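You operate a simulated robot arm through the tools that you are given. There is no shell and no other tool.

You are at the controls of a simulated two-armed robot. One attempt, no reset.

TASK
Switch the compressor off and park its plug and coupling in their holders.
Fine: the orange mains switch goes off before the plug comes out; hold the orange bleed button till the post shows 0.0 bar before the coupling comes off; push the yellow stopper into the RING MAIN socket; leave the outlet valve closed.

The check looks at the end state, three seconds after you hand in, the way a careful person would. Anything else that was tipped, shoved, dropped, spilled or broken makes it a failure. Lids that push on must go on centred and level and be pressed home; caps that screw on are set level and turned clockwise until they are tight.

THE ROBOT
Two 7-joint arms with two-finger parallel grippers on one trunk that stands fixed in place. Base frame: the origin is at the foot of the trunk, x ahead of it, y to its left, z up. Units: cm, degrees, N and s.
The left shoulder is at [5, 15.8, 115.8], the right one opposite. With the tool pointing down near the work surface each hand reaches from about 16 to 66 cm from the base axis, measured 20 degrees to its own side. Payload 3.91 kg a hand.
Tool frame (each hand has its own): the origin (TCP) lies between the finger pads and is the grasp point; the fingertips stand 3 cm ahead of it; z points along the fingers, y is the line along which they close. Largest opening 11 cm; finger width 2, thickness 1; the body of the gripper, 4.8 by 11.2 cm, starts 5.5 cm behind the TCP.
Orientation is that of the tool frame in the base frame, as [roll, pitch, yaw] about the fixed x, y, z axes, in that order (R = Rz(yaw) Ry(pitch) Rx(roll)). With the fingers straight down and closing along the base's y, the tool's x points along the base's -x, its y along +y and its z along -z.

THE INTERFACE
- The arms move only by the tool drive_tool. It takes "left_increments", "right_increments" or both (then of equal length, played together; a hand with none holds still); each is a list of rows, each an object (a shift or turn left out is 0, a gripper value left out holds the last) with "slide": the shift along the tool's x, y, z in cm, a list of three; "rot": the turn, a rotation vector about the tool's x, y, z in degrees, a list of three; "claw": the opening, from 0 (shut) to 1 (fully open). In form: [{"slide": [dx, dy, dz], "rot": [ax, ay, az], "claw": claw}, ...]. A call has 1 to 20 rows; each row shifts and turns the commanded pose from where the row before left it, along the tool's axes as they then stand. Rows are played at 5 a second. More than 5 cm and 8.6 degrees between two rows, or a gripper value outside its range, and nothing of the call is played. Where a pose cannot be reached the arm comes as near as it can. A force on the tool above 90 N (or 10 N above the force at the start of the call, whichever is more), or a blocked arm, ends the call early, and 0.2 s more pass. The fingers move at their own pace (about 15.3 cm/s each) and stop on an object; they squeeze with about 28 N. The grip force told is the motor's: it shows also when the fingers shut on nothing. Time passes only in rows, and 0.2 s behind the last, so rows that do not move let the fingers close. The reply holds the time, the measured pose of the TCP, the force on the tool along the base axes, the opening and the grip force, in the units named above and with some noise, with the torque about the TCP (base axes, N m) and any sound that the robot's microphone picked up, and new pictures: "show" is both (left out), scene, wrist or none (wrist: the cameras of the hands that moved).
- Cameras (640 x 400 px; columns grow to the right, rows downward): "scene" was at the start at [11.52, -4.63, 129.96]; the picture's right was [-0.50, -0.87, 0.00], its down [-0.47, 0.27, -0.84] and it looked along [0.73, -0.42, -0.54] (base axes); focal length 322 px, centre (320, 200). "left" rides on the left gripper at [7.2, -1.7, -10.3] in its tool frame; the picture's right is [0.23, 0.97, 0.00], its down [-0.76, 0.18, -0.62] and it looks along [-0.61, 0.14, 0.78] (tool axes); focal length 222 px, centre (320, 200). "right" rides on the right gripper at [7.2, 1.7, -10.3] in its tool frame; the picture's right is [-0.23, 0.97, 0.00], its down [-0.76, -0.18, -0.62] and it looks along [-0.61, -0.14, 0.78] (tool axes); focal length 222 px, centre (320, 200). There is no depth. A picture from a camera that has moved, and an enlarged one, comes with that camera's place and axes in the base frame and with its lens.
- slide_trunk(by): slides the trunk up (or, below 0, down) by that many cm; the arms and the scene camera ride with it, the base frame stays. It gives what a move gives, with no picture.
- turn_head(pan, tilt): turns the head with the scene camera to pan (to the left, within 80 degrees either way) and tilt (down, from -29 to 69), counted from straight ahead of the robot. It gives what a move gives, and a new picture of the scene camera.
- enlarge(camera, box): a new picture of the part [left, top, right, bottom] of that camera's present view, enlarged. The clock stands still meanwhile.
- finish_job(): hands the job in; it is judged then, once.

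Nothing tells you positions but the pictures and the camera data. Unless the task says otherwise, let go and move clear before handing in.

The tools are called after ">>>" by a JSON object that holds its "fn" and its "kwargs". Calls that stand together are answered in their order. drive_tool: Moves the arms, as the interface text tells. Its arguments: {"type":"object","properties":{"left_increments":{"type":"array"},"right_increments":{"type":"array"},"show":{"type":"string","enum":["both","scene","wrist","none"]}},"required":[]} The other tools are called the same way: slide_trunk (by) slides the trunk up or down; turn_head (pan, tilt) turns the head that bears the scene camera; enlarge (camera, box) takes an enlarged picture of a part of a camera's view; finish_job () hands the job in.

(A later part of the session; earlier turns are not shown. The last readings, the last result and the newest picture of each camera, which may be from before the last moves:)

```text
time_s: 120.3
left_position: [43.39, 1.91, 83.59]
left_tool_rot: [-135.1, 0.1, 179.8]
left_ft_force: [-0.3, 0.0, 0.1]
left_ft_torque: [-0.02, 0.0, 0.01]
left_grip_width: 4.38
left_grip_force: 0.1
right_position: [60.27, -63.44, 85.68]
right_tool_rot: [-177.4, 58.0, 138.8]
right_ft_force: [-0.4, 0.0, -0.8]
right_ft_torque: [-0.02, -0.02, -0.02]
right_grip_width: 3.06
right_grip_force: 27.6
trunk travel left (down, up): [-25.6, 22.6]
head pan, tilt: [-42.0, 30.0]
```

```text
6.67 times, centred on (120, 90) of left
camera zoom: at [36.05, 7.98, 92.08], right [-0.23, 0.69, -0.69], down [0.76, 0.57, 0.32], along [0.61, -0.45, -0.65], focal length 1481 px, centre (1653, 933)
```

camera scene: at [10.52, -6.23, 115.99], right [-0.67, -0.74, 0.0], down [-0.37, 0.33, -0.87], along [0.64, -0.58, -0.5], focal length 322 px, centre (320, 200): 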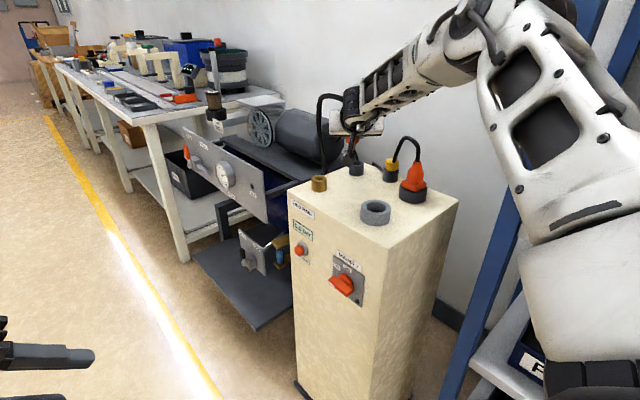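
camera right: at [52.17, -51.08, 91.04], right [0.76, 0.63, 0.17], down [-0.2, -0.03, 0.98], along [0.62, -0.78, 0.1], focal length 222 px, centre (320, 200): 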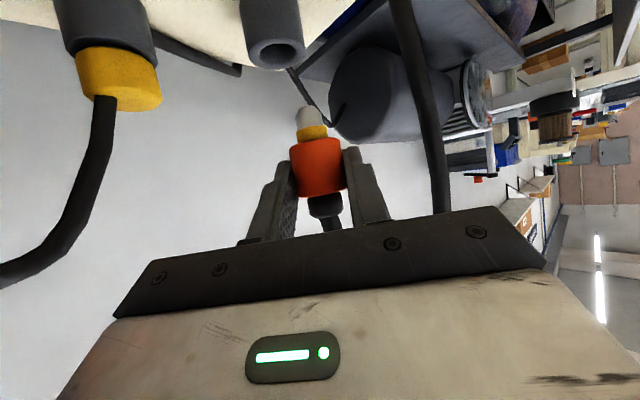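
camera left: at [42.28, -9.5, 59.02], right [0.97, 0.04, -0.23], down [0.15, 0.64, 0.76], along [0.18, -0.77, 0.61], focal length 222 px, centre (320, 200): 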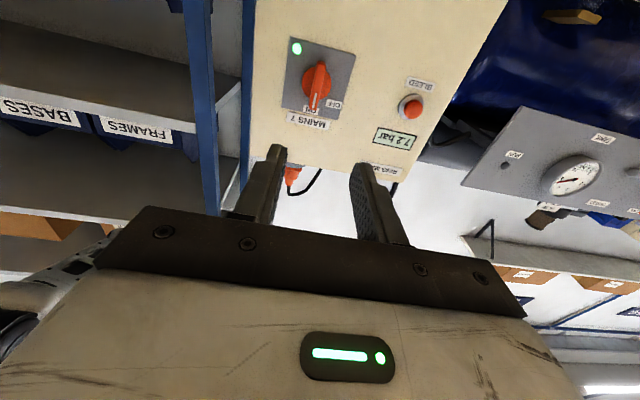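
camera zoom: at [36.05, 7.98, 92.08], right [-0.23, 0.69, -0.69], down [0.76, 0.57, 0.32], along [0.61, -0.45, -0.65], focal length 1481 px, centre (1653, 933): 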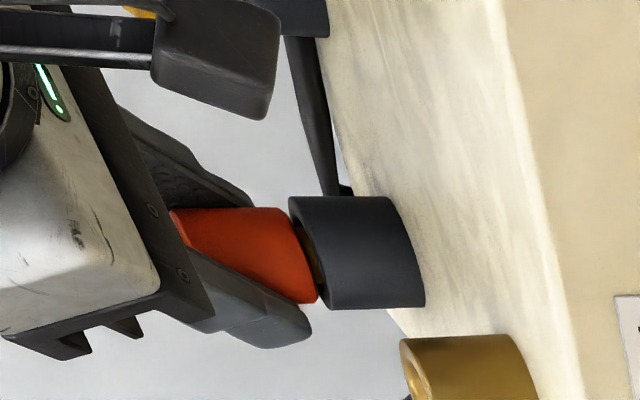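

It's nearly home with no resistance, so I'll go the last bit.

>>> {"fn": "drive_tool", "kwargs": {"right_increments": [{"slide": [0.17, 0, 0.106]}, {"slide": [0.17, 0, 0.106]}, {"slide": [0.17, 0, 0.106]}, {"slide": [0.085, 0, 0.053]}], "show": "none"}}

>>> {"fn": "enlarge", "kwargs": {"camera": "left", "box": [80, 60, 160, 120]}}

```text
time_s: 121.3
left_position: [43.29, 1.96, 83.76]
left_tool_rot: [-135.0, 0.2, 179.8]
left_ft_force: [0.4, -0.6, -0.2]
left_ft_torque: [0.0, -0.01, 0.01]
left_grip_width: 4.38
left_grip_force: 0.0
right_position: [60.41, -63.45, 85.63]
right_tool_rot: [-177.7, 58.4, 138.7]
right_ft_force: [1.6, -0.4, 17.3]
right_ft_torque: [-0.11, -0.27, 0.0]
right_grip_width: 3.11
right_grip_force: 28.1
trunk travel left (down, up): [-25.6, 22.6]
head pan, tilt: [-42.0, 30.0]
```

```text
6.67 times, centred on (120, 90) of left
camera zoom: at [35.96, 8.09, 92.14], right [-0.22, 0.69, -0.69], down [0.76, 0.57, 0.32], along [0.61, -0.45, -0.65], focal length 1481 px, centre (1653, 933)
```

zoom: 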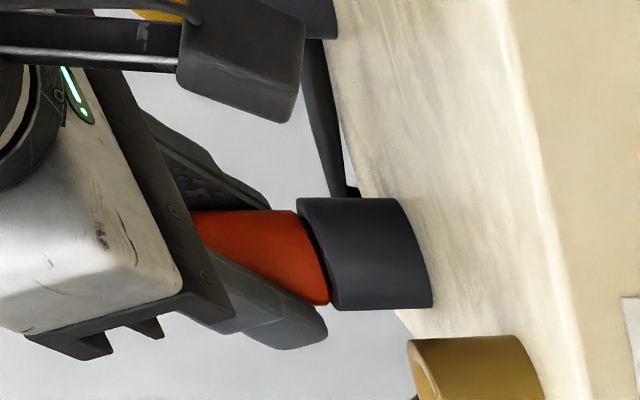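

It's seated at 17 N. One firmer press, then I'll release and rise.

>>> {"fn": "drive_tool", "kwargs": {"right_increments": [{"slide": [0.17, 0, 0.106]}, {}, {"slide": [-0.3, 0, -0.19]}, {"claw": 0.5}, {"claw": 0.55}, {}], "show": "none"}}

>>> {"fn": "enlarge", "kwargs": {"camera": "left", "box": [80, 60, 160, 120]}}

>>> {"fn": "enlarge", "kwargs": {"camera": "right", "box": [140, 0, 460, 240]}}

```text
time_s: 122.7
left_position: [43.41, 1.76, 83.66]
left_tool_rot: [-135.1, 0.1, 179.9]
left_ft_force: [-0.3, -0.3, -0.5]
left_ft_torque: [0.02, -0.01, -0.01]
left_grip_width: 4.42
left_grip_force: 0.0
right_position: [60.18, -63.3, 85.14]
right_tool_rot: [-177.6, 58.0, 138.8]
right_ft_force: [0.1, 0.0, 0.0]
right_ft_torque: [0.0, 0.02, -0.03]
right_grip_width: 6.03
right_grip_force: 0.0
trunk travel left (down, up): [-25.6, 22.6]
head pan, tilt: [-42.0, 30.0]
```

```text
6.67 times, centred on (120, 90) of left
camera zoom: at [36.04, 7.98, 92.07], right [-0.23, 0.69, -0.69], down [0.76, 0.57, 0.32], along [0.61, -0.45, -0.65], focal length 1481 px, centre (1653, 933)
```

zoom: 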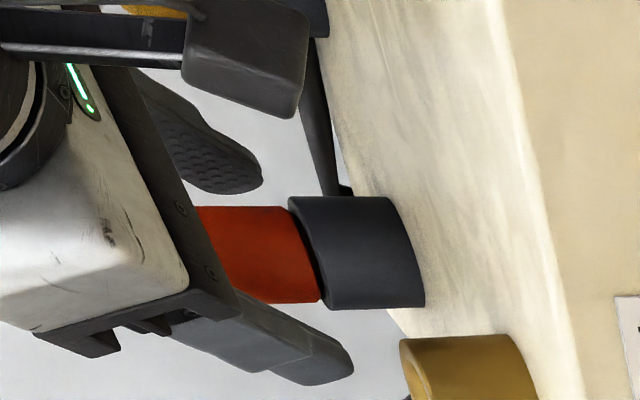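

```text
1.67 times, centred on (300, 120) of right
camera zoom: at [52.27, -53.48, 84.36], right [0.76, 0.63, 0.17], down [-0.2, -0.03, 0.98], along [0.62, -0.78, 0.1], focal length 370 px, centre (353, 333)
```

zoom: 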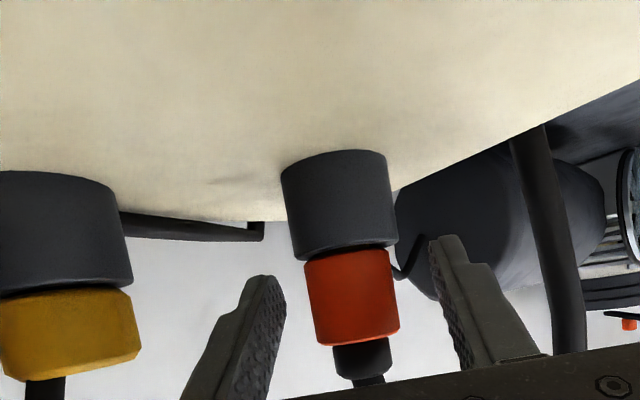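

Both parked parts look good. I'll rise clear; the stopper needs an approach pointing nearly along -y so the hand misses the parked plug, so I'll turn the hand in the open first.

>>> {"fn": "slide_trunk", "kwargs": {"by": 14}}

>>> {"fn": "drive_tool", "kwargs": {"right_increments": [{"slide": [1.69, -0.12, -2.7]}, {"slide": [1.69, -0.12, -2.7]}, {"slide": [1.69, -0.12, -2.7]}, {"rot": [6.62, 0.18, 4.14]}, {"rot": [6.62, 0.18, 4.14]}, {"rot": [6.62, 0.18, 4.14]}, {"rot": [6.62, 0.18, 4.14]}, {"rot": [6.62, 0.18, 4.14]}]}}

>>> {"fn": "enlarge", "kwargs": {"camera": "scene", "box": [280, 170, 460, 300]}}

```text
time_s: 124.4
left_position: [43.45, 1.83, 97.65]
left_tool_rot: [-135.2, 0.1, 179.9]
left_ft_force: [0.8, 0.7, -0.3]
left_ft_torque: [0.01, -0.01, 0.03]
left_grip_width: 4.39
left_grip_force: 0.1
right_position: [60.36, -63.44, 99.13]
right_tool_rot: [-177.6, 58.0, 138.7]
right_ft_force: [-0.3, 0.3, 0.5]
right_ft_torque: [-0.02, -0.03, 0.03]
right_grip_width: 6.03
right_grip_force: 0.0
trunk travel left (down, up): [-39.6, 8.6]
head pan, tilt: [-42.0, 30.0]
```

```text
time_s: 126.2
left_position: [43.42, 1.82, 97.68]
left_tool_rot: [-135.1, 0.1, 179.9]
left_ft_force: [0.5, -0.2, -0.3]
left_ft_torque: [0.05, 0.02, 0.0]
left_grip_width: 4.37
left_grip_force: 0.0
right_position: [53.19, -57.15, 99.1]
right_tool_rot: [-177.5, 57.9, 99.6]
right_ft_force: [0.3, 0.4, -0.2]
right_ft_torque: [-0.03, 0.02, -0.03]
right_grip_width: 6.05
right_grip_force: 0.0
trunk travel left (down, up): [-39.6, 8.6]
head pan, tilt: [-42.0, 30.0]
camera scene: at [10.52, -6.24, 129.99], right [-0.67, -0.74, 0.0], down [-0.37, 0.33, -0.87], along [0.64, -0.58, -0.5], focal length 322 px, centre (320, 200)
camera right: at [53.18, -44.41, 98.44], right [0.99, 0.01, 0.17], down [-0.17, 0.1, 0.98], along [-0.01, -0.99, 0.1], focal length 222 px, centre (320, 200)
```

scene: 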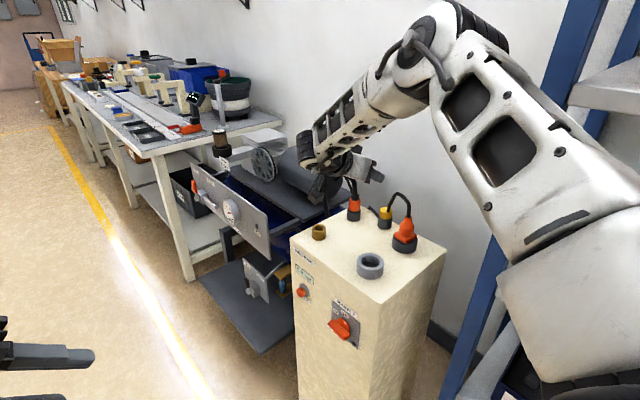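
right: 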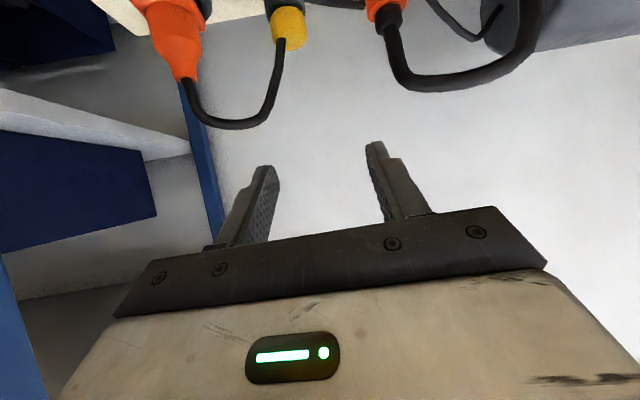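

```text
3.08 times, centred on (370, 235) of scene
camera zoom: at [10.52, -6.24, 129.99], right [-0.67, -0.74, 0.0], down [-0.37, 0.33, -0.87], along [0.64, -0.58, -0.5], focal length 992 px, centre (166, 92)
```

zoom: 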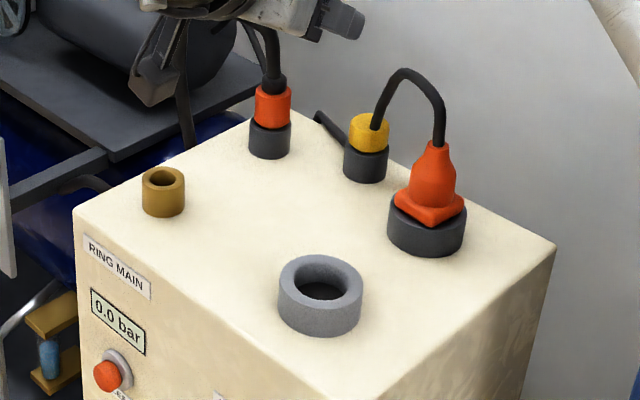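

The turn was reachable and all three parked items look right. I'll move over the yellow stopper at about (52.5, -67) and lower partway.

>>> {"fn": "drive_tool", "kwargs": {"right_increments": [{"slide": [-1.5, -0.65, 2.43], "claw": 0.6}, {"slide": [-1.5, -0.65, 2.43]}, {"slide": [-1.5, -0.65, 2.43]}], "show": "none"}}

>>> {"fn": "slide_trunk", "kwargs": {"by": -9}}

>>> {"fn": "enlarge", "kwargs": {"camera": "right", "box": [140, 0, 500, 260]}}

>>> {"fn": "enlarge", "kwargs": {"camera": "scene", "box": [300, 110, 460, 240]}}

>>> {"fn": "enlarge", "kwargs": {"camera": "left", "box": [30, 0, 170, 100]}}

```text
time_s: 127.0
left_position: [43.37, 1.75, 97.64]
left_tool_rot: [-135.1, 0.1, 179.9]
left_ft_force: [-0.7, -0.4, 0.1]
left_ft_torque: [0.01, 0.01, -0.01]
left_grip_width: 4.4
left_grip_force: 0.1
right_position: [52.26, -65.92, 98.89]
right_tool_rot: [-177.5, 58.1, 99.7]
right_ft_force: [0.1, 0.0, 0.1]
right_ft_torque: [-0.03, 0.03, 0.02]
right_grip_width: 6.6
right_grip_force: 0.1
trunk travel left (down, up): [-39.6, 8.6]
head pan, tilt: [-42.0, 30.0]
```

```text
time_s: 128.3
left_position: [43.46, 1.79, 88.64]
left_tool_rot: [-135.1, 0.1, 179.9]
left_ft_force: [-0.1, 0.1, 0.7]
left_ft_torque: [-0.01, -0.01, -0.03]
left_grip_width: 4.38
left_grip_force: 0.0
right_position: [52.31, -65.88, 89.85]
right_tool_rot: [-177.6, 58.0, 99.7]
right_ft_force: [0.9, 0.0, -0.8]
right_ft_torque: [-0.03, 0.0, -0.01]
right_grip_width: 6.6
right_grip_force: 0.1
trunk travel left (down, up): [-30.6, 17.6]
head pan, tilt: [-42.0, 30.0]
```

```text
1.54 times, centred on (320, 130) of right
camera zoom: at [52.3, -53.11, 89.22], right [0.99, 0.01, 0.17], down [-0.17, 0.1, 0.98], along [-0.01, -0.99, 0.1], focal length 342 px, centre (320, 308)
```

zoom: 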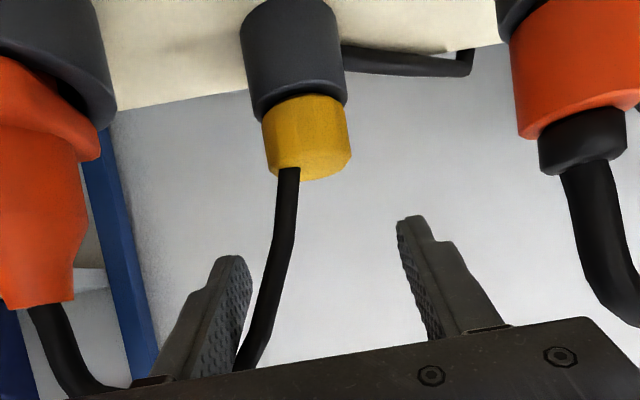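

```text
3.08 times, centred on (380, 175) of scene
camera zoom: at [10.5, -6.22, 121.0], right [-0.67, -0.74, 0.0], down [-0.37, 0.33, -0.87], along [0.64, -0.58, -0.5], focal length 992 px, centre (135, 277)
```

zoom: 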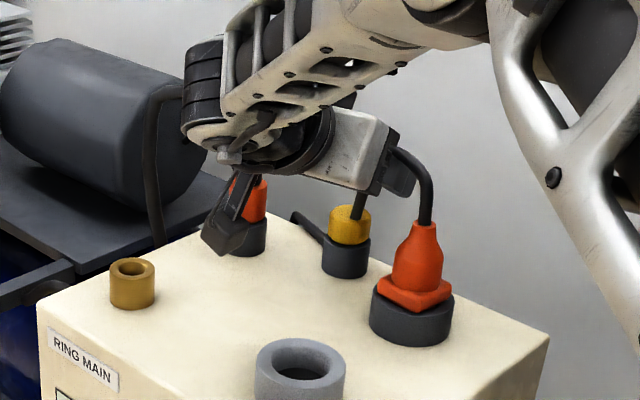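

```text
4.00 times, centred on (100, 50) of left
camera zoom: at [36.03, 7.99, 97.09], right [-0.23, 0.69, -0.69], down [0.76, 0.57, 0.32], along [0.61, -0.45, -0.65], focal length 888 px, centre (1200, 800)
```

zoom: 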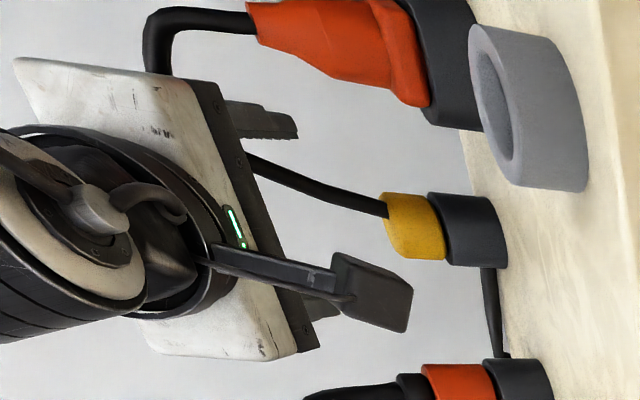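

The cable clearly doesn't obstruct anything. The stopper is 0.5 cm to the +x side, so I'll shift and lower to grip height.

>>> {"fn": "drive_tool", "kwargs": {"right_increments": [{"slide": [0, 0.48, 0]}], "show": "none"}}

>>> {"fn": "slide_trunk", "kwargs": {"by": -4.4}}

>>> {"fn": "enlarge", "kwargs": {"camera": "right", "box": [140, 0, 500, 260]}}

>>> {"fn": "enlarge", "kwargs": {"camera": "left", "box": [30, 0, 170, 100]}}

```text
time_s: 128.7
left_position: [43.34, 1.87, 88.6]
left_tool_rot: [-135.0, 0.1, 179.9]
left_ft_force: [-0.2, -0.2, 0.5]
left_ft_torque: [0.02, -0.01, 0.0]
left_grip_width: 4.39
left_grip_force: 0.0
right_position: [52.73, -65.97, 89.95]
right_tool_rot: [-177.6, 58.0, 99.7]
right_ft_force: [-0.1, 0.2, -0.4]
right_ft_torque: [0.0, -0.01, 0.03]
right_grip_width: 6.6
right_grip_force: 0.1
trunk travel left (down, up): [-30.6, 17.6]
head pan, tilt: [-42.0, 30.0]
```

```text
time_s: 129.5
left_position: [43.29, 1.84, 84.29]
left_tool_rot: [-135.1, 0.0, 179.9]
left_ft_force: [-0.1, -0.1, 0.0]
left_ft_torque: [-0.01, -0.03, -0.02]
left_grip_width: 4.4
left_grip_force: 0.0
right_position: [52.81, -65.91, 85.61]
right_tool_rot: [-177.6, 58.1, 99.6]
right_ft_force: [0.2, -0.3, 0.2]
right_ft_torque: [0.0, -0.01, 0.0]
right_grip_width: 6.58
right_grip_force: 0.0
trunk travel left (down, up): [-26.2, 22.0]
head pan, tilt: [-42.0, 30.0]
```

```text
1.54 times, centred on (320, 130) of right
camera zoom: at [52.75, -53.07, 84.8], right [0.99, 0.01, 0.17], down [-0.17, 0.1, 0.98], along [-0.01, -0.99, 0.1], focal length 342 px, centre (320, 308)
```

zoom: 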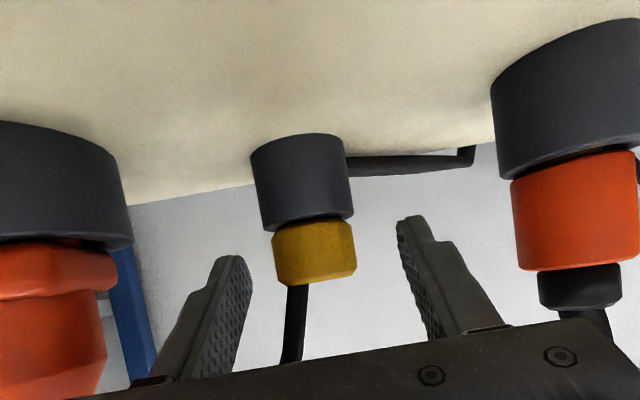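

```text
4.00 times, centred on (100, 50) of left
camera zoom: at [36.03, 7.99, 92.69], right [-0.23, 0.69, -0.69], down [0.76, 0.57, 0.32], along [0.61, -0.45, -0.65], focal length 888 px, centre (1200, 800)
```

zoom: 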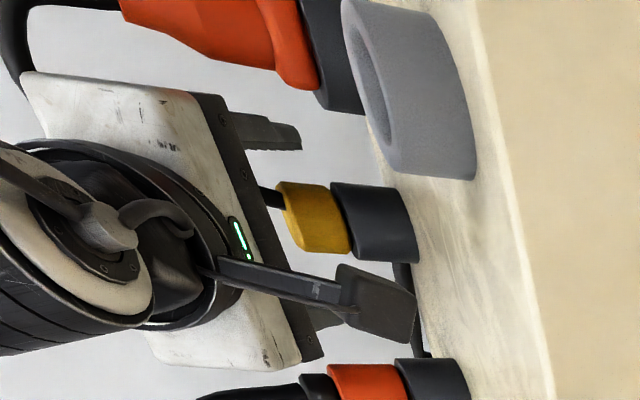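

The cap is between the fingers. I'll nudge slightly, close and check the width.

>>> {"fn": "drive_tool", "kwargs": {"right_increments": [{"slide": [0, -0.3, 0]}, {"claw": 0.25}, {"claw": 0}, {}, {}, {}], "show": "none"}}

>>> {"fn": "enlarge", "kwargs": {"camera": "right", "box": [140, 0, 500, 260]}}

```text
time_s: 130.9
left_position: [43.36, 1.83, 84.24]
left_tool_rot: [-135.0, 0.1, 179.9]
left_ft_force: [-1.1, -0.3, -0.1]
left_ft_torque: [0.0, 0.03, 0.01]
left_grip_width: 4.41
left_grip_force: 0.2
right_position: [52.56, -65.8, 85.52]
right_tool_rot: [-177.7, 57.9, 99.8]
right_ft_force: [-0.4, -0.4, 0.6]
right_ft_torque: [-0.02, -0.03, -0.04]
right_grip_width: 3.21
right_grip_force: 28.1
trunk travel left (down, up): [-26.2, 22.0]
head pan, tilt: [-42.0, 30.0]
```

```text
1.54 times, centred on (320, 130) of right
camera zoom: at [52.49, -53.13, 84.76], right [0.99, 0.01, 0.17], down [-0.17, 0.1, 0.98], along [-0.01, -0.99, 0.1], focal length 342 px, centre (320, 308)
```

zoom: 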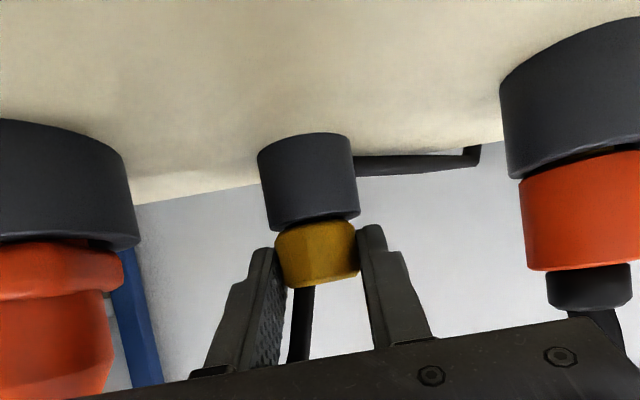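

The stopper is gripped at 3.2 cm. I'll pull it up slowly.

>>> {"fn": "drive_tool", "kwargs": {"right_increments": [{"slide": [-0.17, 0, -0.106]}, {"slide": [-0.17, 0, -0.106]}, {"slide": [-0.17, 0, -0.106]}, {"slide": [-0.17, 0, -0.106]}, {"slide": [-0.17, 0, -0.106]}, {"slide": [-0.17, 0, -0.106]}, {"slide": [-0.17, 0, -0.106]}, {"slide": [-0.17, 0, -0.106]}, {"slide": [-0.17, 0, -0.106]}, {"slide": [-0.17, 0, -0.106]}, {"slide": [-0.17, 0, -0.106]}, {"slide": [-0.17, 0, -0.106]}], "show": "none"}}

>>> {"fn": "enlarge", "kwargs": {"camera": "right", "box": [140, 0, 500, 260]}}

```text
time_s: 133.5
left_position: [43.4, 1.91, 84.11]
left_tool_rot: [-135.1, 0.1, 179.9]
left_ft_force: [0.2, 0.7, -1.3]
left_ft_torque: [0.0, -0.01, -0.01]
left_grip_width: 4.39
left_grip_force: 0.0
right_position: [52.4, -65.82, 87.98]
right_tool_rot: [-177.5, 58.0, 99.8]
right_ft_force: [0.8, 0.1, -0.8]
right_ft_torque: [0.0, -0.01, -0.04]
right_grip_width: 3.21
right_grip_force: 28.1
trunk travel left (down, up): [-26.2, 22.0]
head pan, tilt: [-42.0, 30.0]
```

```text
1.54 times, centred on (320, 130) of right
camera zoom: at [52.48, -53.08, 87.19], right [0.99, 0.01, 0.17], down [-0.17, 0.1, 0.98], along [-0.01, -0.99, 0.1], focal length 342 px, centre (320, 308)
```

zoom: 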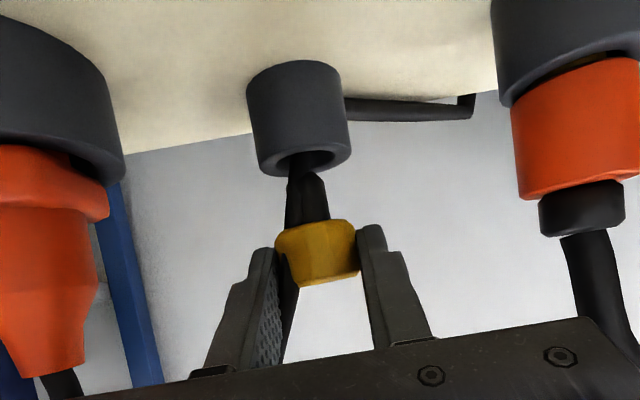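

The stopper is out and its black bung is visible. I'll lift 4 cm, move to clear space and turn back to the orientation that worked over the ring main.

>>> {"fn": "drive_tool", "kwargs": {"right_increments": [{"slide": [-0.424, 0, -0.265]}, {"slide": [-0.424, 0, -0.265]}, {"slide": [-0.424, 0, -0.265]}, {"slide": [-0.424, 0, -0.265]}, {"slide": [-0.424, 0, -0.265]}, {"slide": [-0.424, 0, -0.265]}, {"slide": [-0.424, 0, -0.265]}, {"slide": [-0.424, 0, -0.265]}, {"slide": [1.0, 0.5, -1.62]}, {"slide": [1.0, 0.5, -1.62]}, {"slide": [1.0, 0.5, -1.62]}, {"slide": [1.0, 0.5, -1.62]}, {"rot": [-6.62, -0.18, -4.14]}, {"rot": [-6.62, -0.18, -4.14]}, {"rot": [-6.62, -0.18, -4.14]}, {"rot": [-6.62, -0.18, -4.14]}, {"rot": [-6.62, -0.18, -4.14]}]}}

>>> {"fn": "enlarge", "kwargs": {"camera": "right", "box": [100, 0, 540, 300]}}

```text
time_s: 137.1
left_position: [43.45, 1.85, 84.17]
left_tool_rot: [-135.1, 0.0, 180.0]
left_ft_force: [0.4, 0.0, 0.6]
left_ft_torque: [-0.03, 0.0, 0.03]
left_grip_width: 4.41
left_grip_force: 0.1
right_position: [53.63, -57.89, 91.92]
right_tool_rot: [-177.3, 58.0, 139.0]
right_ft_force: [0.1, 0.2, 0.5]
right_ft_torque: [0.0, -0.03, 0.02]
right_grip_width: 3.21
right_grip_force: 27.6
trunk travel left (down, up): [-26.2, 22.0]
head pan, tilt: [-42.0, 30.0]
camera scene: at [10.52, -6.22, 116.59], right [-0.67, -0.74, 0.0], down [-0.37, 0.33, -0.87], along [0.64, -0.58, -0.5], focal length 322 px, centre (320, 200)
camera right: at [45.58, -48.05, 91.24], right [0.76, 0.63, 0.17], down [-0.2, -0.03, 0.98], along [0.62, -0.78, 0.1], focal length 222 px, centre (320, 200)
```

scene: 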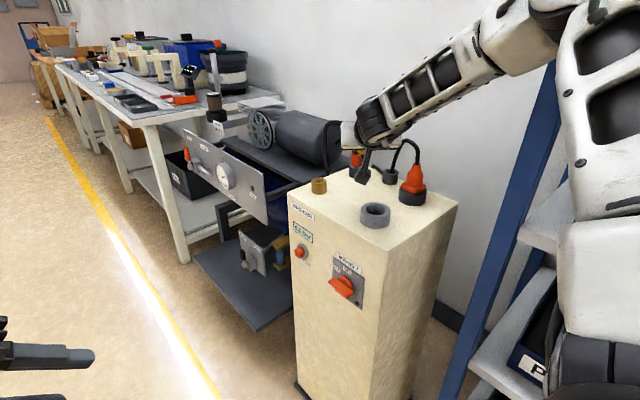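
right: 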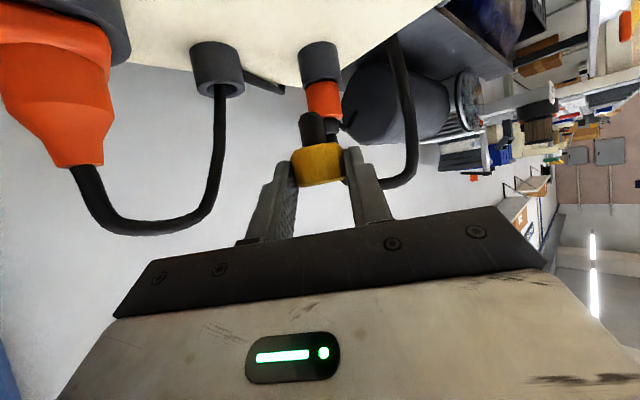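

```text
1.33 times, centred on (320, 150) of right
camera zoom: at [45.58, -48.05, 91.24], right [0.76, 0.63, 0.17], down [-0.2, -0.03, 0.98], along [0.62, -0.78, 0.1], focal length 296 px, centre (320, 267)
```

zoom: 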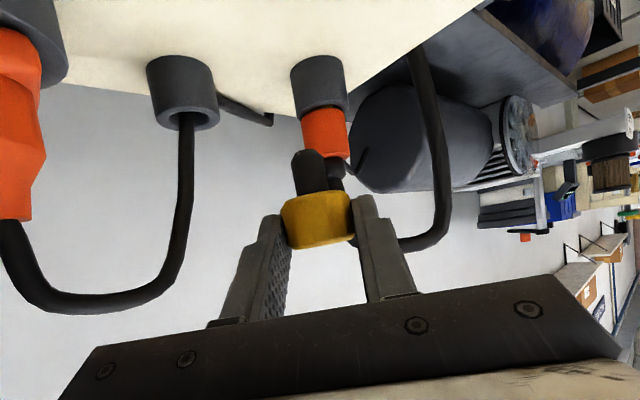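

The stopper is held well. I'll move above the RING MAIN socket and compare in both wrist cameras.

>>> {"fn": "drive_tool", "kwargs": {"right_increments": [{"slide": [-0.02, 1.65, -0.04]}, {"slide": [-0.02, 1.65, -0.04]}, {"slide": [-0.02, 1.65, -0.04]}, {"slide": [-0.02, 1.65, -0.04]}, {"slide": [-0.02, 1.65, -0.04]}, {"slide": [-0.02, 1.65, -0.04]}, {"slide": [0.424, 0, 0.265]}, {"slide": [0.424, 0, 0.265]}, {"slide": [0.424, 0, 0.265]}, {"slide": [0.424, 0, 0.265]}], "show": "none"}}

>>> {"fn": "enlarge", "kwargs": {"camera": "right", "box": [200, 0, 400, 200]}}

>>> {"fn": "enlarge", "kwargs": {"camera": "left", "box": [60, 40, 200, 140]}}

>>> {"fn": "enlarge", "kwargs": {"camera": "scene", "box": [290, 130, 370, 210]}}

```text
time_s: 139.3
left_position: [43.4, 1.81, 84.15]
left_tool_rot: [-135.0, 0.2, 179.8]
left_ft_force: [0.1, -1.1, -0.1]
left_ft_torque: [-0.05, 0.03, -0.01]
left_grip_width: 4.39
left_grip_force: 0.1
right_position: [60.25, -50.53, 89.84]
right_tool_rot: [-177.6, 58.0, 138.6]
right_ft_force: [0.1, 0.7, 0.4]
right_ft_torque: [-0.02, 0.01, -0.02]
right_grip_width: 3.21
right_grip_force: 28.3
trunk travel left (down, up): [-26.2, 22.0]
head pan, tilt: [-42.0, 30.0]
```

```text
2.00 times, centred on (300, 100) of right
camera zoom: at [52.24, -40.65, 89.15], right [0.76, 0.63, 0.17], down [-0.2, -0.03, 0.98], along [0.62, -0.78, 0.1], focal length 444 px, centre (360, 400)
```

zoom: 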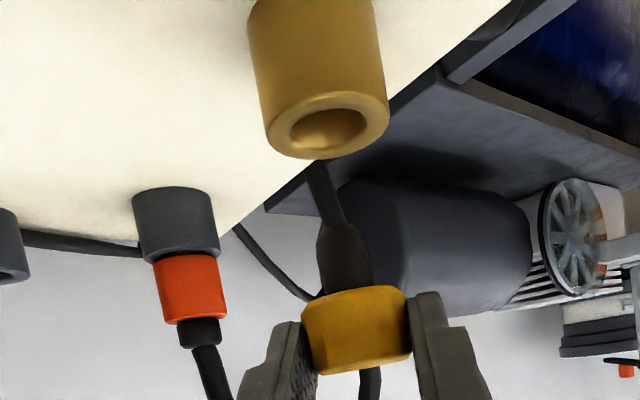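

```text
4.00 times, centred on (130, 90) of left
camera zoom: at [36.05, 7.98, 92.68], right [-0.23, 0.69, -0.69], down [0.76, 0.57, 0.32], along [0.61, -0.45, -0.65], focal length 888 px, centre (1080, 640)
```

zoom: 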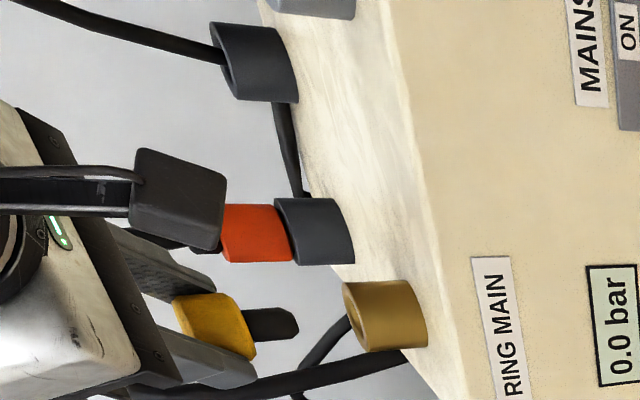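

```text
5.00 times, centred on (330, 170) of scene
camera zoom: at [10.51, -6.22, 116.59], right [-0.67, -0.74, 0.0], down [-0.37, 0.33, -0.87], along [0.64, -0.58, -0.5], focal length 1612 px, centre (270, 350)
```

zoom: 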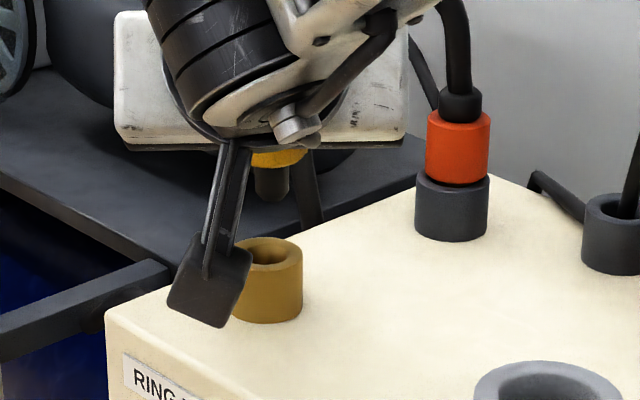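

The bung is about 2.5 cm above the rim, laterally centred, and perhaps 0.45 cm too far out. I'll correct and lower to just above the rim.

>>> {"fn": "drive_tool", "kwargs": {"right_increments": [{"slide": [0.24, 0.01, -0.38]}, {"slide": [0.34, 0, 0.212]}, {"slide": [0.34, 0, 0.212]}, {"slide": [0.34, 0, 0.212]}, {"slide": [0.34, 0, 0.212]}, {"slide": [0.34, 0, 0.212]}, {}], "show": "none"}}

>>> {"fn": "enlarge", "kwargs": {"camera": "right", "box": [250, 30, 370, 150]}}

>>> {"fn": "enlarge", "kwargs": {"camera": "left", "box": [100, 90, 180, 140]}}

>>> {"fn": "enlarge", "kwargs": {"camera": "scene", "box": [300, 155, 350, 205]}}

```text
time_s: 140.9
left_position: [43.34, 1.83, 84.1]
left_tool_rot: [-135.1, 0.0, 179.9]
left_ft_force: [-0.4, -0.3, -1.0]
left_ft_torque: [0.02, 0.01, -0.03]
left_grip_width: 4.39
left_grip_force: 0.1
right_position: [59.88, -50.36, 87.95]
right_tool_rot: [-177.5, 57.9, 138.7]
right_ft_force: [-1.0, -0.8, 0.0]
right_ft_torque: [0.0, -0.02, -0.03]
right_grip_width: 3.2
right_grip_force: 28.0
trunk travel left (down, up): [-26.2, 22.0]
head pan, tilt: [-42.0, 30.0]
```

```text
3.33 times, centred on (310, 90) of right
camera zoom: at [51.86, -40.44, 87.21], right [0.76, 0.63, 0.17], down [-0.2, -0.03, 0.98], along [0.62, -0.78, 0.1], focal length 740 px, centre (353, 567)
```

zoom: 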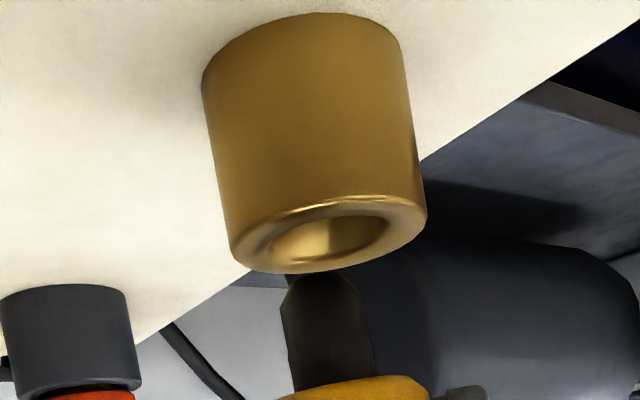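

```text
8.00 times, centred on (140, 115) of left
camera zoom: at [36.05, 7.98, 92.68], right [-0.23, 0.69, -0.69], down [0.76, 0.57, 0.32], along [0.61, -0.45, -0.65], focal length 1777 px, centre (1760, 880)
```

zoom: 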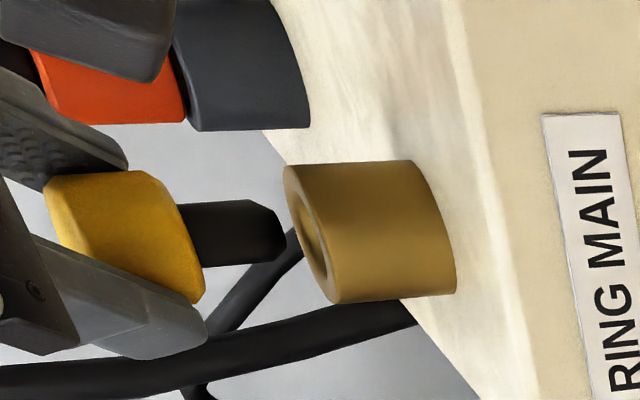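

```text
8.00 times, centred on (325, 180) of scene
camera zoom: at [10.52, -6.23, 116.59], right [-0.67, -0.74, 0.0], down [-0.37, 0.33, -0.87], along [0.64, -0.58, -0.5], focal length 2579 px, centre (280, 360)
```

zoom: 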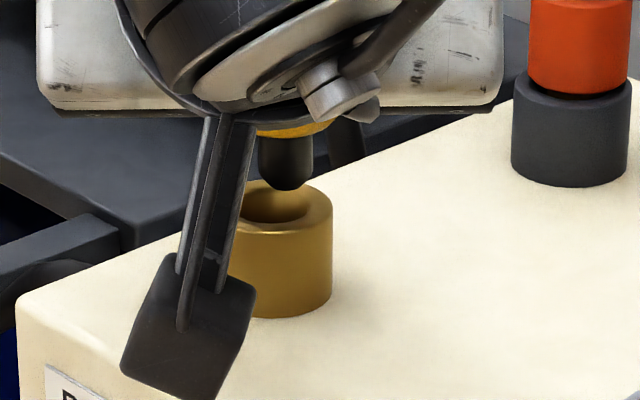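

Now it's clear: about 0.4 cm in +y is needed. I'll correct and lower slowly into the socket.

>>> {"fn": "drive_tool", "kwargs": {"right_increments": [{"slide": [0.137, 0.27, -0.23]}, {"slide": [0.17, 0, 0.106]}, {"slide": [0.17, 0, 0.106]}, {"slide": [0.17, 0, 0.106]}, {"slide": [0.17, 0, 0.106]}, {"slide": [0.17, 0, 0.106]}], "show": "none"}}

>>> {"fn": "enlarge", "kwargs": {"camera": "right", "box": [250, 30, 370, 150]}}

>>> {"fn": "enlarge", "kwargs": {"camera": "left", "box": [100, 90, 180, 140]}}

>>> {"fn": "enlarge", "kwargs": {"camera": "scene", "box": [300, 155, 350, 205]}}

```text
time_s: 142.3
left_position: [43.49, 1.8, 84.29]
left_tool_rot: [-135.1, 0.1, 180.0]
left_ft_force: [-0.2, -0.3, 0.8]
left_ft_torque: [0.0, -0.02, 0.01]
left_grip_width: 4.39
left_grip_force: 0.0
right_position: [59.73, -49.99, 86.83]
right_tool_rot: [-177.6, 58.1, 138.8]
right_ft_force: [0.5, -0.6, -0.4]
right_ft_torque: [0.02, -0.02, -0.01]
right_grip_width: 3.21
right_grip_force: 28.3
trunk travel left (down, up): [-26.2, 22.0]
head pan, tilt: [-42.0, 30.0]
```

```text
3.33 times, centred on (310, 90) of right
camera zoom: at [51.81, -40.08, 86.15], right [0.76, 0.63, 0.17], down [-0.2, -0.03, 0.98], along [0.62, -0.78, 0.1], focal length 740 px, centre (353, 567)
```

zoom: 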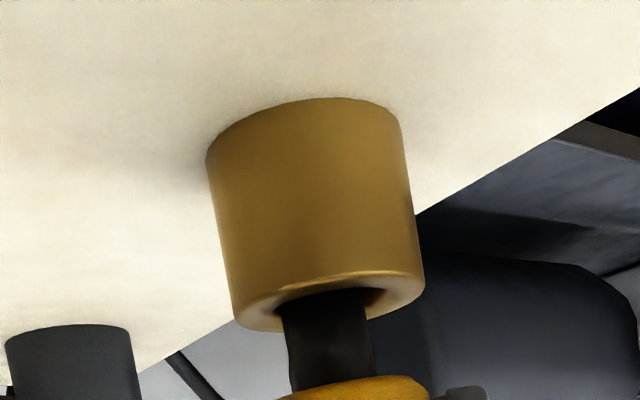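

```text
8.00 times, centred on (140, 115) of left
camera zoom: at [36.05, 7.98, 92.68], right [-0.23, 0.69, -0.69], down [0.76, 0.57, 0.32], along [0.61, -0.45, -0.65], focal length 1777 px, centre (1760, 880)
```

zoom: 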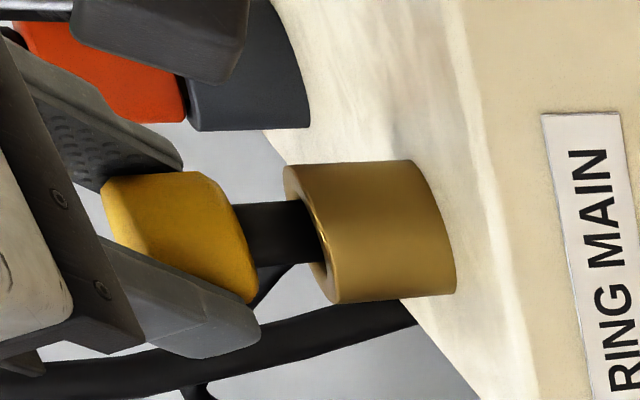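

```text
8.00 times, centred on (325, 180) of scene
camera zoom: at [10.51, -6.22, 116.59], right [-0.67, -0.74, 0.0], down [-0.37, 0.33, -0.87], along [0.64, -0.58, -0.5], focal length 2579 px, centre (280, 360)
```

zoom: 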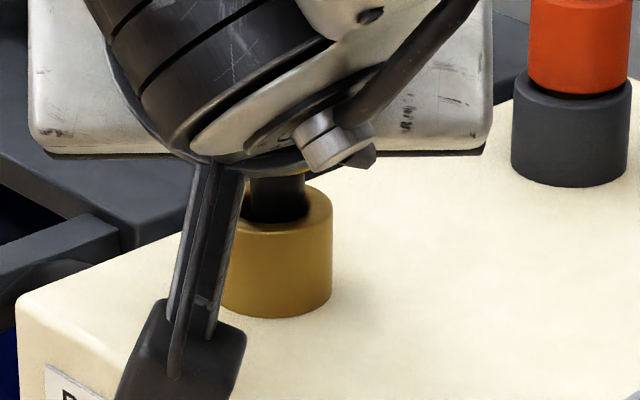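

The bung has entered the socket with no side load. I'll keep lowering.

>>> {"fn": "drive_tool", "kwargs": {"right_increments": [{"slide": [0.17, 0, 0.106]}, {"slide": [0.17, 0, 0.106]}, {"slide": [0.17, 0, 0.106]}, {"slide": [0.17, 0, 0.106]}, {"slide": [0.17, 0, 0.106]}], "show": "none"}}

>>> {"fn": "enlarge", "kwargs": {"camera": "left", "box": [100, 90, 180, 140]}}

```text
time_s: 143.5
left_position: [43.37, 1.83, 84.21]
left_tool_rot: [-135.2, 0.1, 180.0]
left_ft_force: [-0.3, 0.2, 0.9]
left_ft_torque: [-0.01, -0.01, 0.04]
left_grip_width: 4.39
left_grip_force: 0.1
right_position: [59.83, -50.02, 85.91]
right_tool_rot: [-177.6, 58.0, 138.8]
right_ft_force: [1.5, -0.9, 1.8]
right_ft_torque: [-0.01, -0.1, 0.04]
right_grip_width: 3.22
right_grip_force: 27.6
trunk travel left (down, up): [-26.2, 22.0]
head pan, tilt: [-42.0, 30.0]
```

```text
8.00 times, centred on (140, 115) of left
camera zoom: at [36.04, 7.99, 92.68], right [-0.23, 0.69, -0.69], down [0.76, 0.57, 0.32], along [0.61, -0.45, -0.65], focal length 1777 px, centre (1760, 880)
```

zoom: 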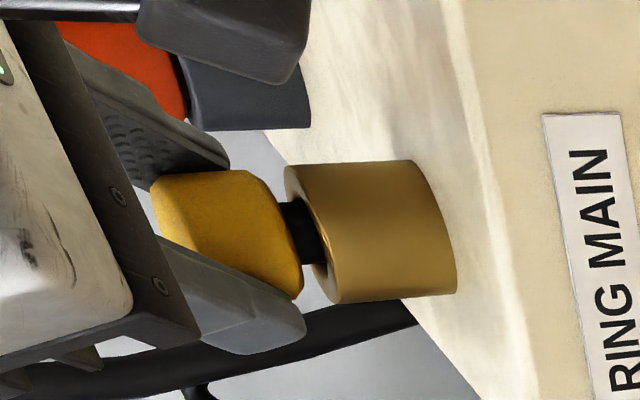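

There's about 0.4 cm left to go. I'll continue.

>>> {"fn": "drive_tool", "kwargs": {"right_increments": [{"slide": [0.17, 0, 0.106]}, {"slide": [0.17, 0, 0.106]}, {"slide": [0.085, 0, 0.053]}], "show": "none"}}

>>> {"fn": "enlarge", "kwargs": {"camera": "left", "box": [100, 90, 180, 140]}}

```text
time_s: 144.3
left_position: [43.34, 1.86, 84.27]
left_tool_rot: [-135.2, 0.2, 179.9]
left_ft_force: [0.8, -0.3, 0.2]
left_ft_torque: [0.02, 0.01, 0.02]
left_grip_width: 4.39
left_grip_force: 0.0
right_position: [59.8, -50.06, 85.45]
right_tool_rot: [-177.5, 58.1, 138.8]
right_ft_force: [1.2, -0.6, 4.6]
right_ft_torque: [-0.05, -0.11, 0.03]
right_grip_width: 3.22
right_grip_force: 28.6
trunk travel left (down, up): [-26.2, 22.0]
head pan, tilt: [-42.0, 30.0]
```

```text
8.00 times, centred on (140, 115) of left
camera zoom: at [36.03, 8.0, 92.69], right [-0.23, 0.69, -0.69], down [0.76, 0.57, 0.32], along [0.61, -0.45, -0.65], focal length 1777 px, centre (1760, 880)
```

zoom: 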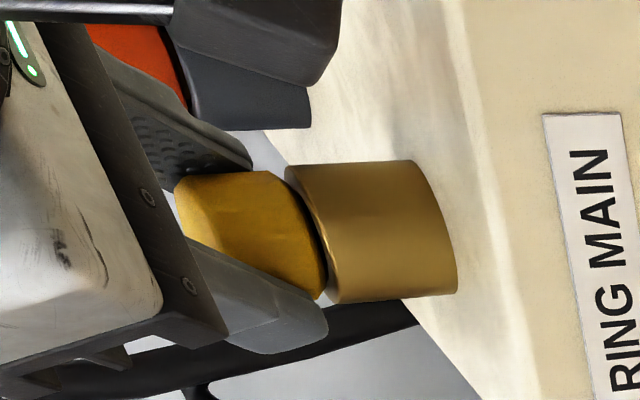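

It's almost flush. I'll press it home.

>>> {"fn": "drive_tool", "kwargs": {"right_increments": [{"slide": [0.13, 0, 0.08]}, {"slide": [0.13, 0, 0.08]}, {"slide": [0.13, 0, 0.08]}], "show": "none"}}

>>> {"fn": "enlarge", "kwargs": {"camera": "left", "box": [100, 90, 180, 140]}}

```text
time_s: 145.1
left_position: [43.27, 1.91, 84.29]
left_tool_rot: [-135.0, 0.1, 180.0]
left_ft_force: [1.2, 1.0, 0.4]
left_ft_torque: [-0.02, 0.0, 0.03]
left_grip_width: 4.39
left_grip_force: 0.0
right_position: [59.88, -49.98, 85.41]
right_tool_rot: [-177.6, 58.6, 138.7]
right_ft_force: [-3.4, 0.0, 18.0]
right_ft_torque: [-0.16, -0.13, -0.03]
right_grip_width: 3.24
right_grip_force: 27.8
trunk travel left (down, up): [-26.2, 22.0]
head pan, tilt: [-42.0, 30.0]
```

```text
8.00 times, centred on (140, 115) of left
camera zoom: at [35.91, 8.09, 92.76], right [-0.22, 0.69, -0.69], down [0.76, 0.57, 0.32], along [0.61, -0.45, -0.65], focal length 1777 px, centre (1760, 880)
```

zoom: 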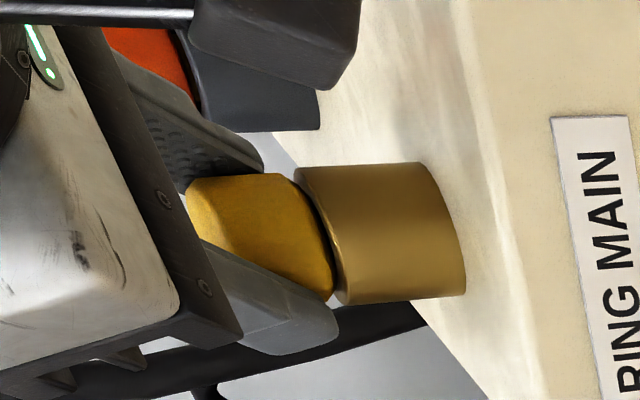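

It's seated to about 18 N in the grip. I'll release, rise, close the fingers and press on the cap's top to make sure it's fully home.

>>> {"fn": "drive_tool", "kwargs": {"right_increments": [{"slide": [-0.25, 0, -0.16]}, {"claw": 0.5}, {"claw": 0.5}, {}, {"slide": [-0.85, 0, -0.53]}, {"slide": [-0.85, 0, -0.53]}, {"slide": [-0.85, 0, -0.53]}, {"slide": [-0.85, 0, -0.53]}, {"slide": [-0.85, 0, -0.53]}], "show": "none"}}

>>> {"fn": "enlarge", "kwargs": {"camera": "left", "box": [80, 70, 180, 140]}}

>>> {"fn": "enlarge", "kwargs": {"camera": "right", "box": [140, 0, 460, 240]}}

```text
time_s: 147.1
left_position: [43.32, 1.85, 84.2]
left_tool_rot: [-135.1, 0.1, 179.9]
left_ft_force: [-0.4, -0.3, -0.1]
left_ft_torque: [-0.02, 0.0, 0.0]
left_grip_width: 4.42
left_grip_force: 0.0
right_position: [59.76, -50.07, 90.4]
right_tool_rot: [-177.5, 58.0, 138.8]
right_ft_force: [-0.4, 0.0, 0.1]
right_ft_torque: [-0.01, -0.02, -0.04]
right_grip_width: 5.51
right_grip_force: 0.1
trunk travel left (down, up): [-26.2, 22.0]
head pan, tilt: [-42.0, 30.0]
```

```text
5.71 times, centred on (130, 105) of left
camera zoom: at [36.04, 7.98, 92.68], right [-0.23, 0.69, -0.69], down [0.76, 0.57, 0.32], along [0.61, -0.45, -0.65], focal length 1269 px, centre (1406, 743)
```

zoom: 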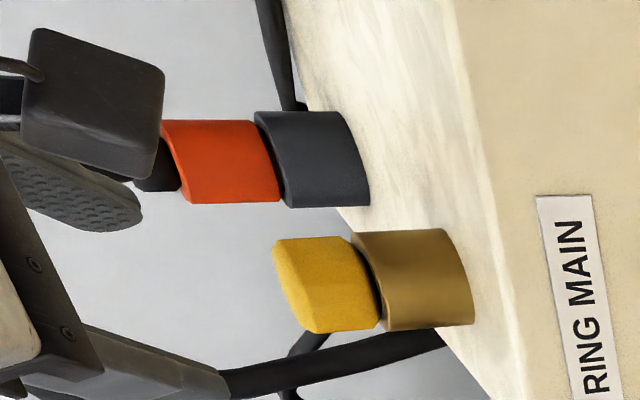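

```text
1.67 times, centred on (300, 120) of right
camera zoom: at [51.85, -40.14, 89.58], right [0.76, 0.63, 0.17], down [-0.2, -0.03, 0.98], along [0.62, -0.78, 0.1], focal length 370 px, centre (353, 333)
```

zoom: 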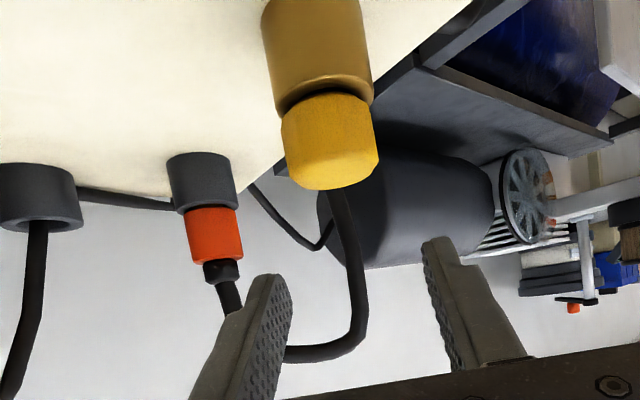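

The stopper is in, upright and centred, with only a sliver of gap. I'll close the fingers and press on the cap's top.

>>> {"fn": "drive_tool", "kwargs": {"right_increments": [{"claw": 0}, {"slide": [0.32, 0.16, -0.52]}, {"slide": [0.32, 0.16, -0.52]}, {"slide": [0.424, 0, 0.265]}, {"slide": [0.424, 0, 0.265]}, {"slide": [0.424, 0, 0.265]}], "show": "none"}}

>>> {"fn": "enlarge", "kwargs": {"camera": "left", "box": [80, 70, 180, 140]}}

>>> {"fn": "enlarge", "kwargs": {"camera": "right", "box": [140, 0, 460, 240]}}

```text
time_s: 148.5
left_position: [43.36, 1.8, 84.18]
left_tool_rot: [-135.1, 0.2, 179.8]
left_ft_force: [0.5, 0.1, -0.8]
left_ft_torque: [0.02, 0.01, -0.01]
left_grip_width: 4.4
left_grip_force: 0.0
right_position: [59.27, -49.0, 88.65]
right_tool_rot: [-177.6, 57.9, 138.7]
right_ft_force: [0.2, -0.1, -0.5]
right_ft_torque: [-0.01, 0.02, 0.02]
right_grip_width: 0.0
right_grip_force: 27.9
trunk travel left (down, up): [-26.2, 22.0]
head pan, tilt: [-42.0, 30.0]
```

```text
5.71 times, centred on (130, 105) of left
camera zoom: at [36.04, 7.98, 92.68], right [-0.23, 0.69, -0.69], down [0.76, 0.57, 0.32], along [0.61, -0.45, -0.65], focal length 1269 px, centre (1406, 743)
```

zoom: 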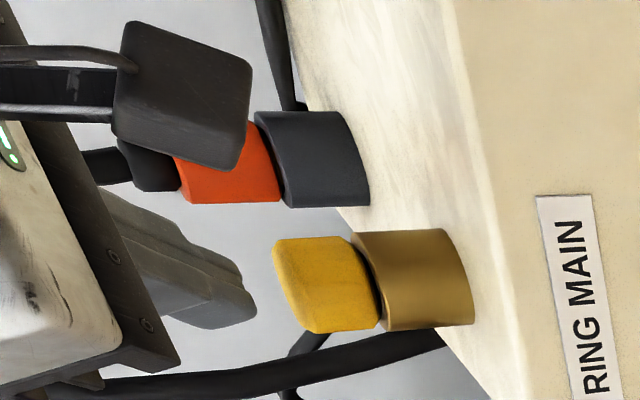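

```text
1.67 times, centred on (300, 120) of right
camera zoom: at [51.3, -39.04, 87.92], right [0.76, 0.63, 0.17], down [-0.2, -0.03, 0.98], along [0.62, -0.78, 0.1], focal length 370 px, centre (353, 333)
```

zoom: 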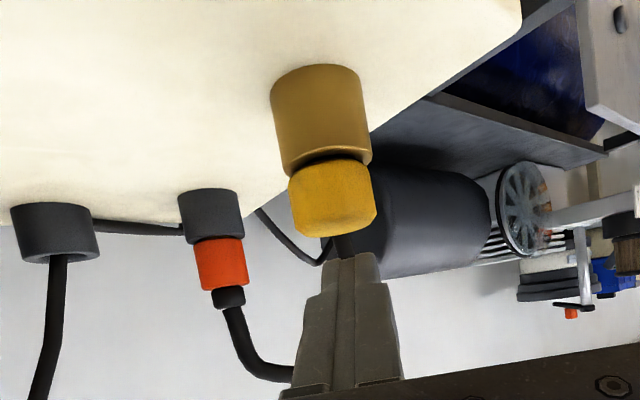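

The fingertips are above the cap. I'll shift slightly and press down gently.

>>> {"fn": "drive_tool", "kwargs": {"right_increments": [{"slide": [0, -0.35, 0]}, {"slide": [0.17, 0, 0.106]}, {"slide": [0.17, 0, 0.106]}, {"slide": [0.17, 0, 0.106]}, {"slide": [0.17, 0, 0.106]}, {"slide": [0.13, 0, 0.08]}], "show": "none"}}

>>> {"fn": "enlarge", "kwargs": {"camera": "left", "box": [80, 70, 180, 140]}}

```text
time_s: 149.9
left_position: [43.38, 1.8, 84.17]
left_tool_rot: [-135.1, 0.2, 180.0]
left_ft_force: [-0.8, 0.6, -0.6]
left_ft_torque: [0.01, 0.0, -0.01]
left_grip_width: 4.39
left_grip_force: 0.1
right_position: [59.12, -49.25, 87.92]
right_tool_rot: [-177.6, 57.9, 138.6]
right_ft_force: [0.1, 0.3, -0.9]
right_ft_torque: [0.02, 0.02, 0.0]
right_grip_width: 0.01
right_grip_force: 28.3
trunk travel left (down, up): [-26.2, 22.0]
head pan, tilt: [-42.0, 30.0]
```

```text
5.71 times, centred on (130, 105) of left
camera zoom: at [36.04, 7.98, 92.68], right [-0.23, 0.69, -0.69], down [0.76, 0.57, 0.32], along [0.61, -0.45, -0.65], focal length 1269 px, centre (1406, 743)
```

zoom: 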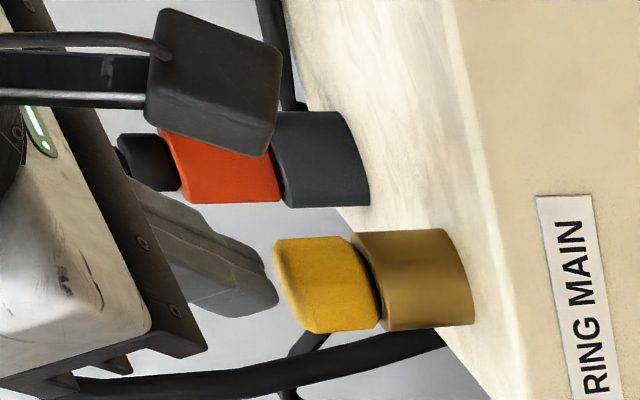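

Almost touching. A few more small steps down.

>>> {"fn": "drive_tool", "kwargs": {"right_increments": [{"slide": [0.13, 0, 0.08]}, {"slide": [0.13, 0, 0.08]}, {"slide": [0.13, 0, 0.08]}, {"slide": [0.13, 0, 0.08]}], "show": "none"}}

>>> {"fn": "enlarge", "kwargs": {"camera": "left", "box": [80, 70, 180, 140]}}

```text
time_s: 150.9
left_position: [43.25, 1.95, 84.37]
left_tool_rot: [-135.0, 0.2, 179.8]
left_ft_force: [-0.7, 0.2, 0.2]
left_ft_torque: [-0.01, -0.02, -0.04]
left_grip_width: 4.39
left_grip_force: 0.0
right_position: [59.01, -49.29, 87.53]
right_tool_rot: [-177.5, 58.5, 138.7]
right_ft_force: [-0.9, 1.2, 12.4]
right_ft_torque: [-0.12, -0.12, -0.02]
right_grip_width: 0.0
right_grip_force: 28.0
trunk travel left (down, up): [-26.2, 22.0]
head pan, tilt: [-42.0, 30.0]
```

```text
5.71 times, centred on (130, 105) of left
camera zoom: at [35.96, 8.05, 92.74], right [-0.22, 0.69, -0.69], down [0.76, 0.57, 0.32], along [0.61, -0.45, -0.65], focal length 1269 px, centre (1406, 743)
```

zoom: 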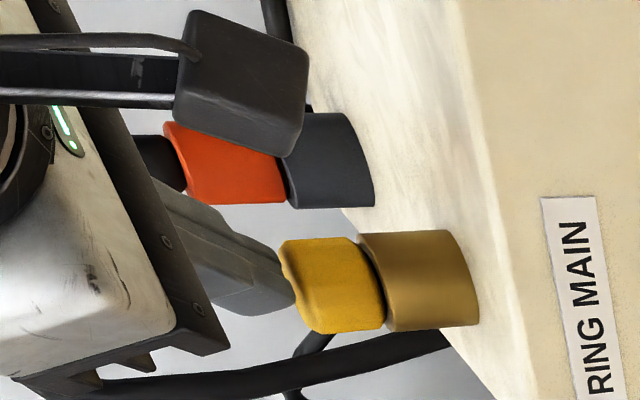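

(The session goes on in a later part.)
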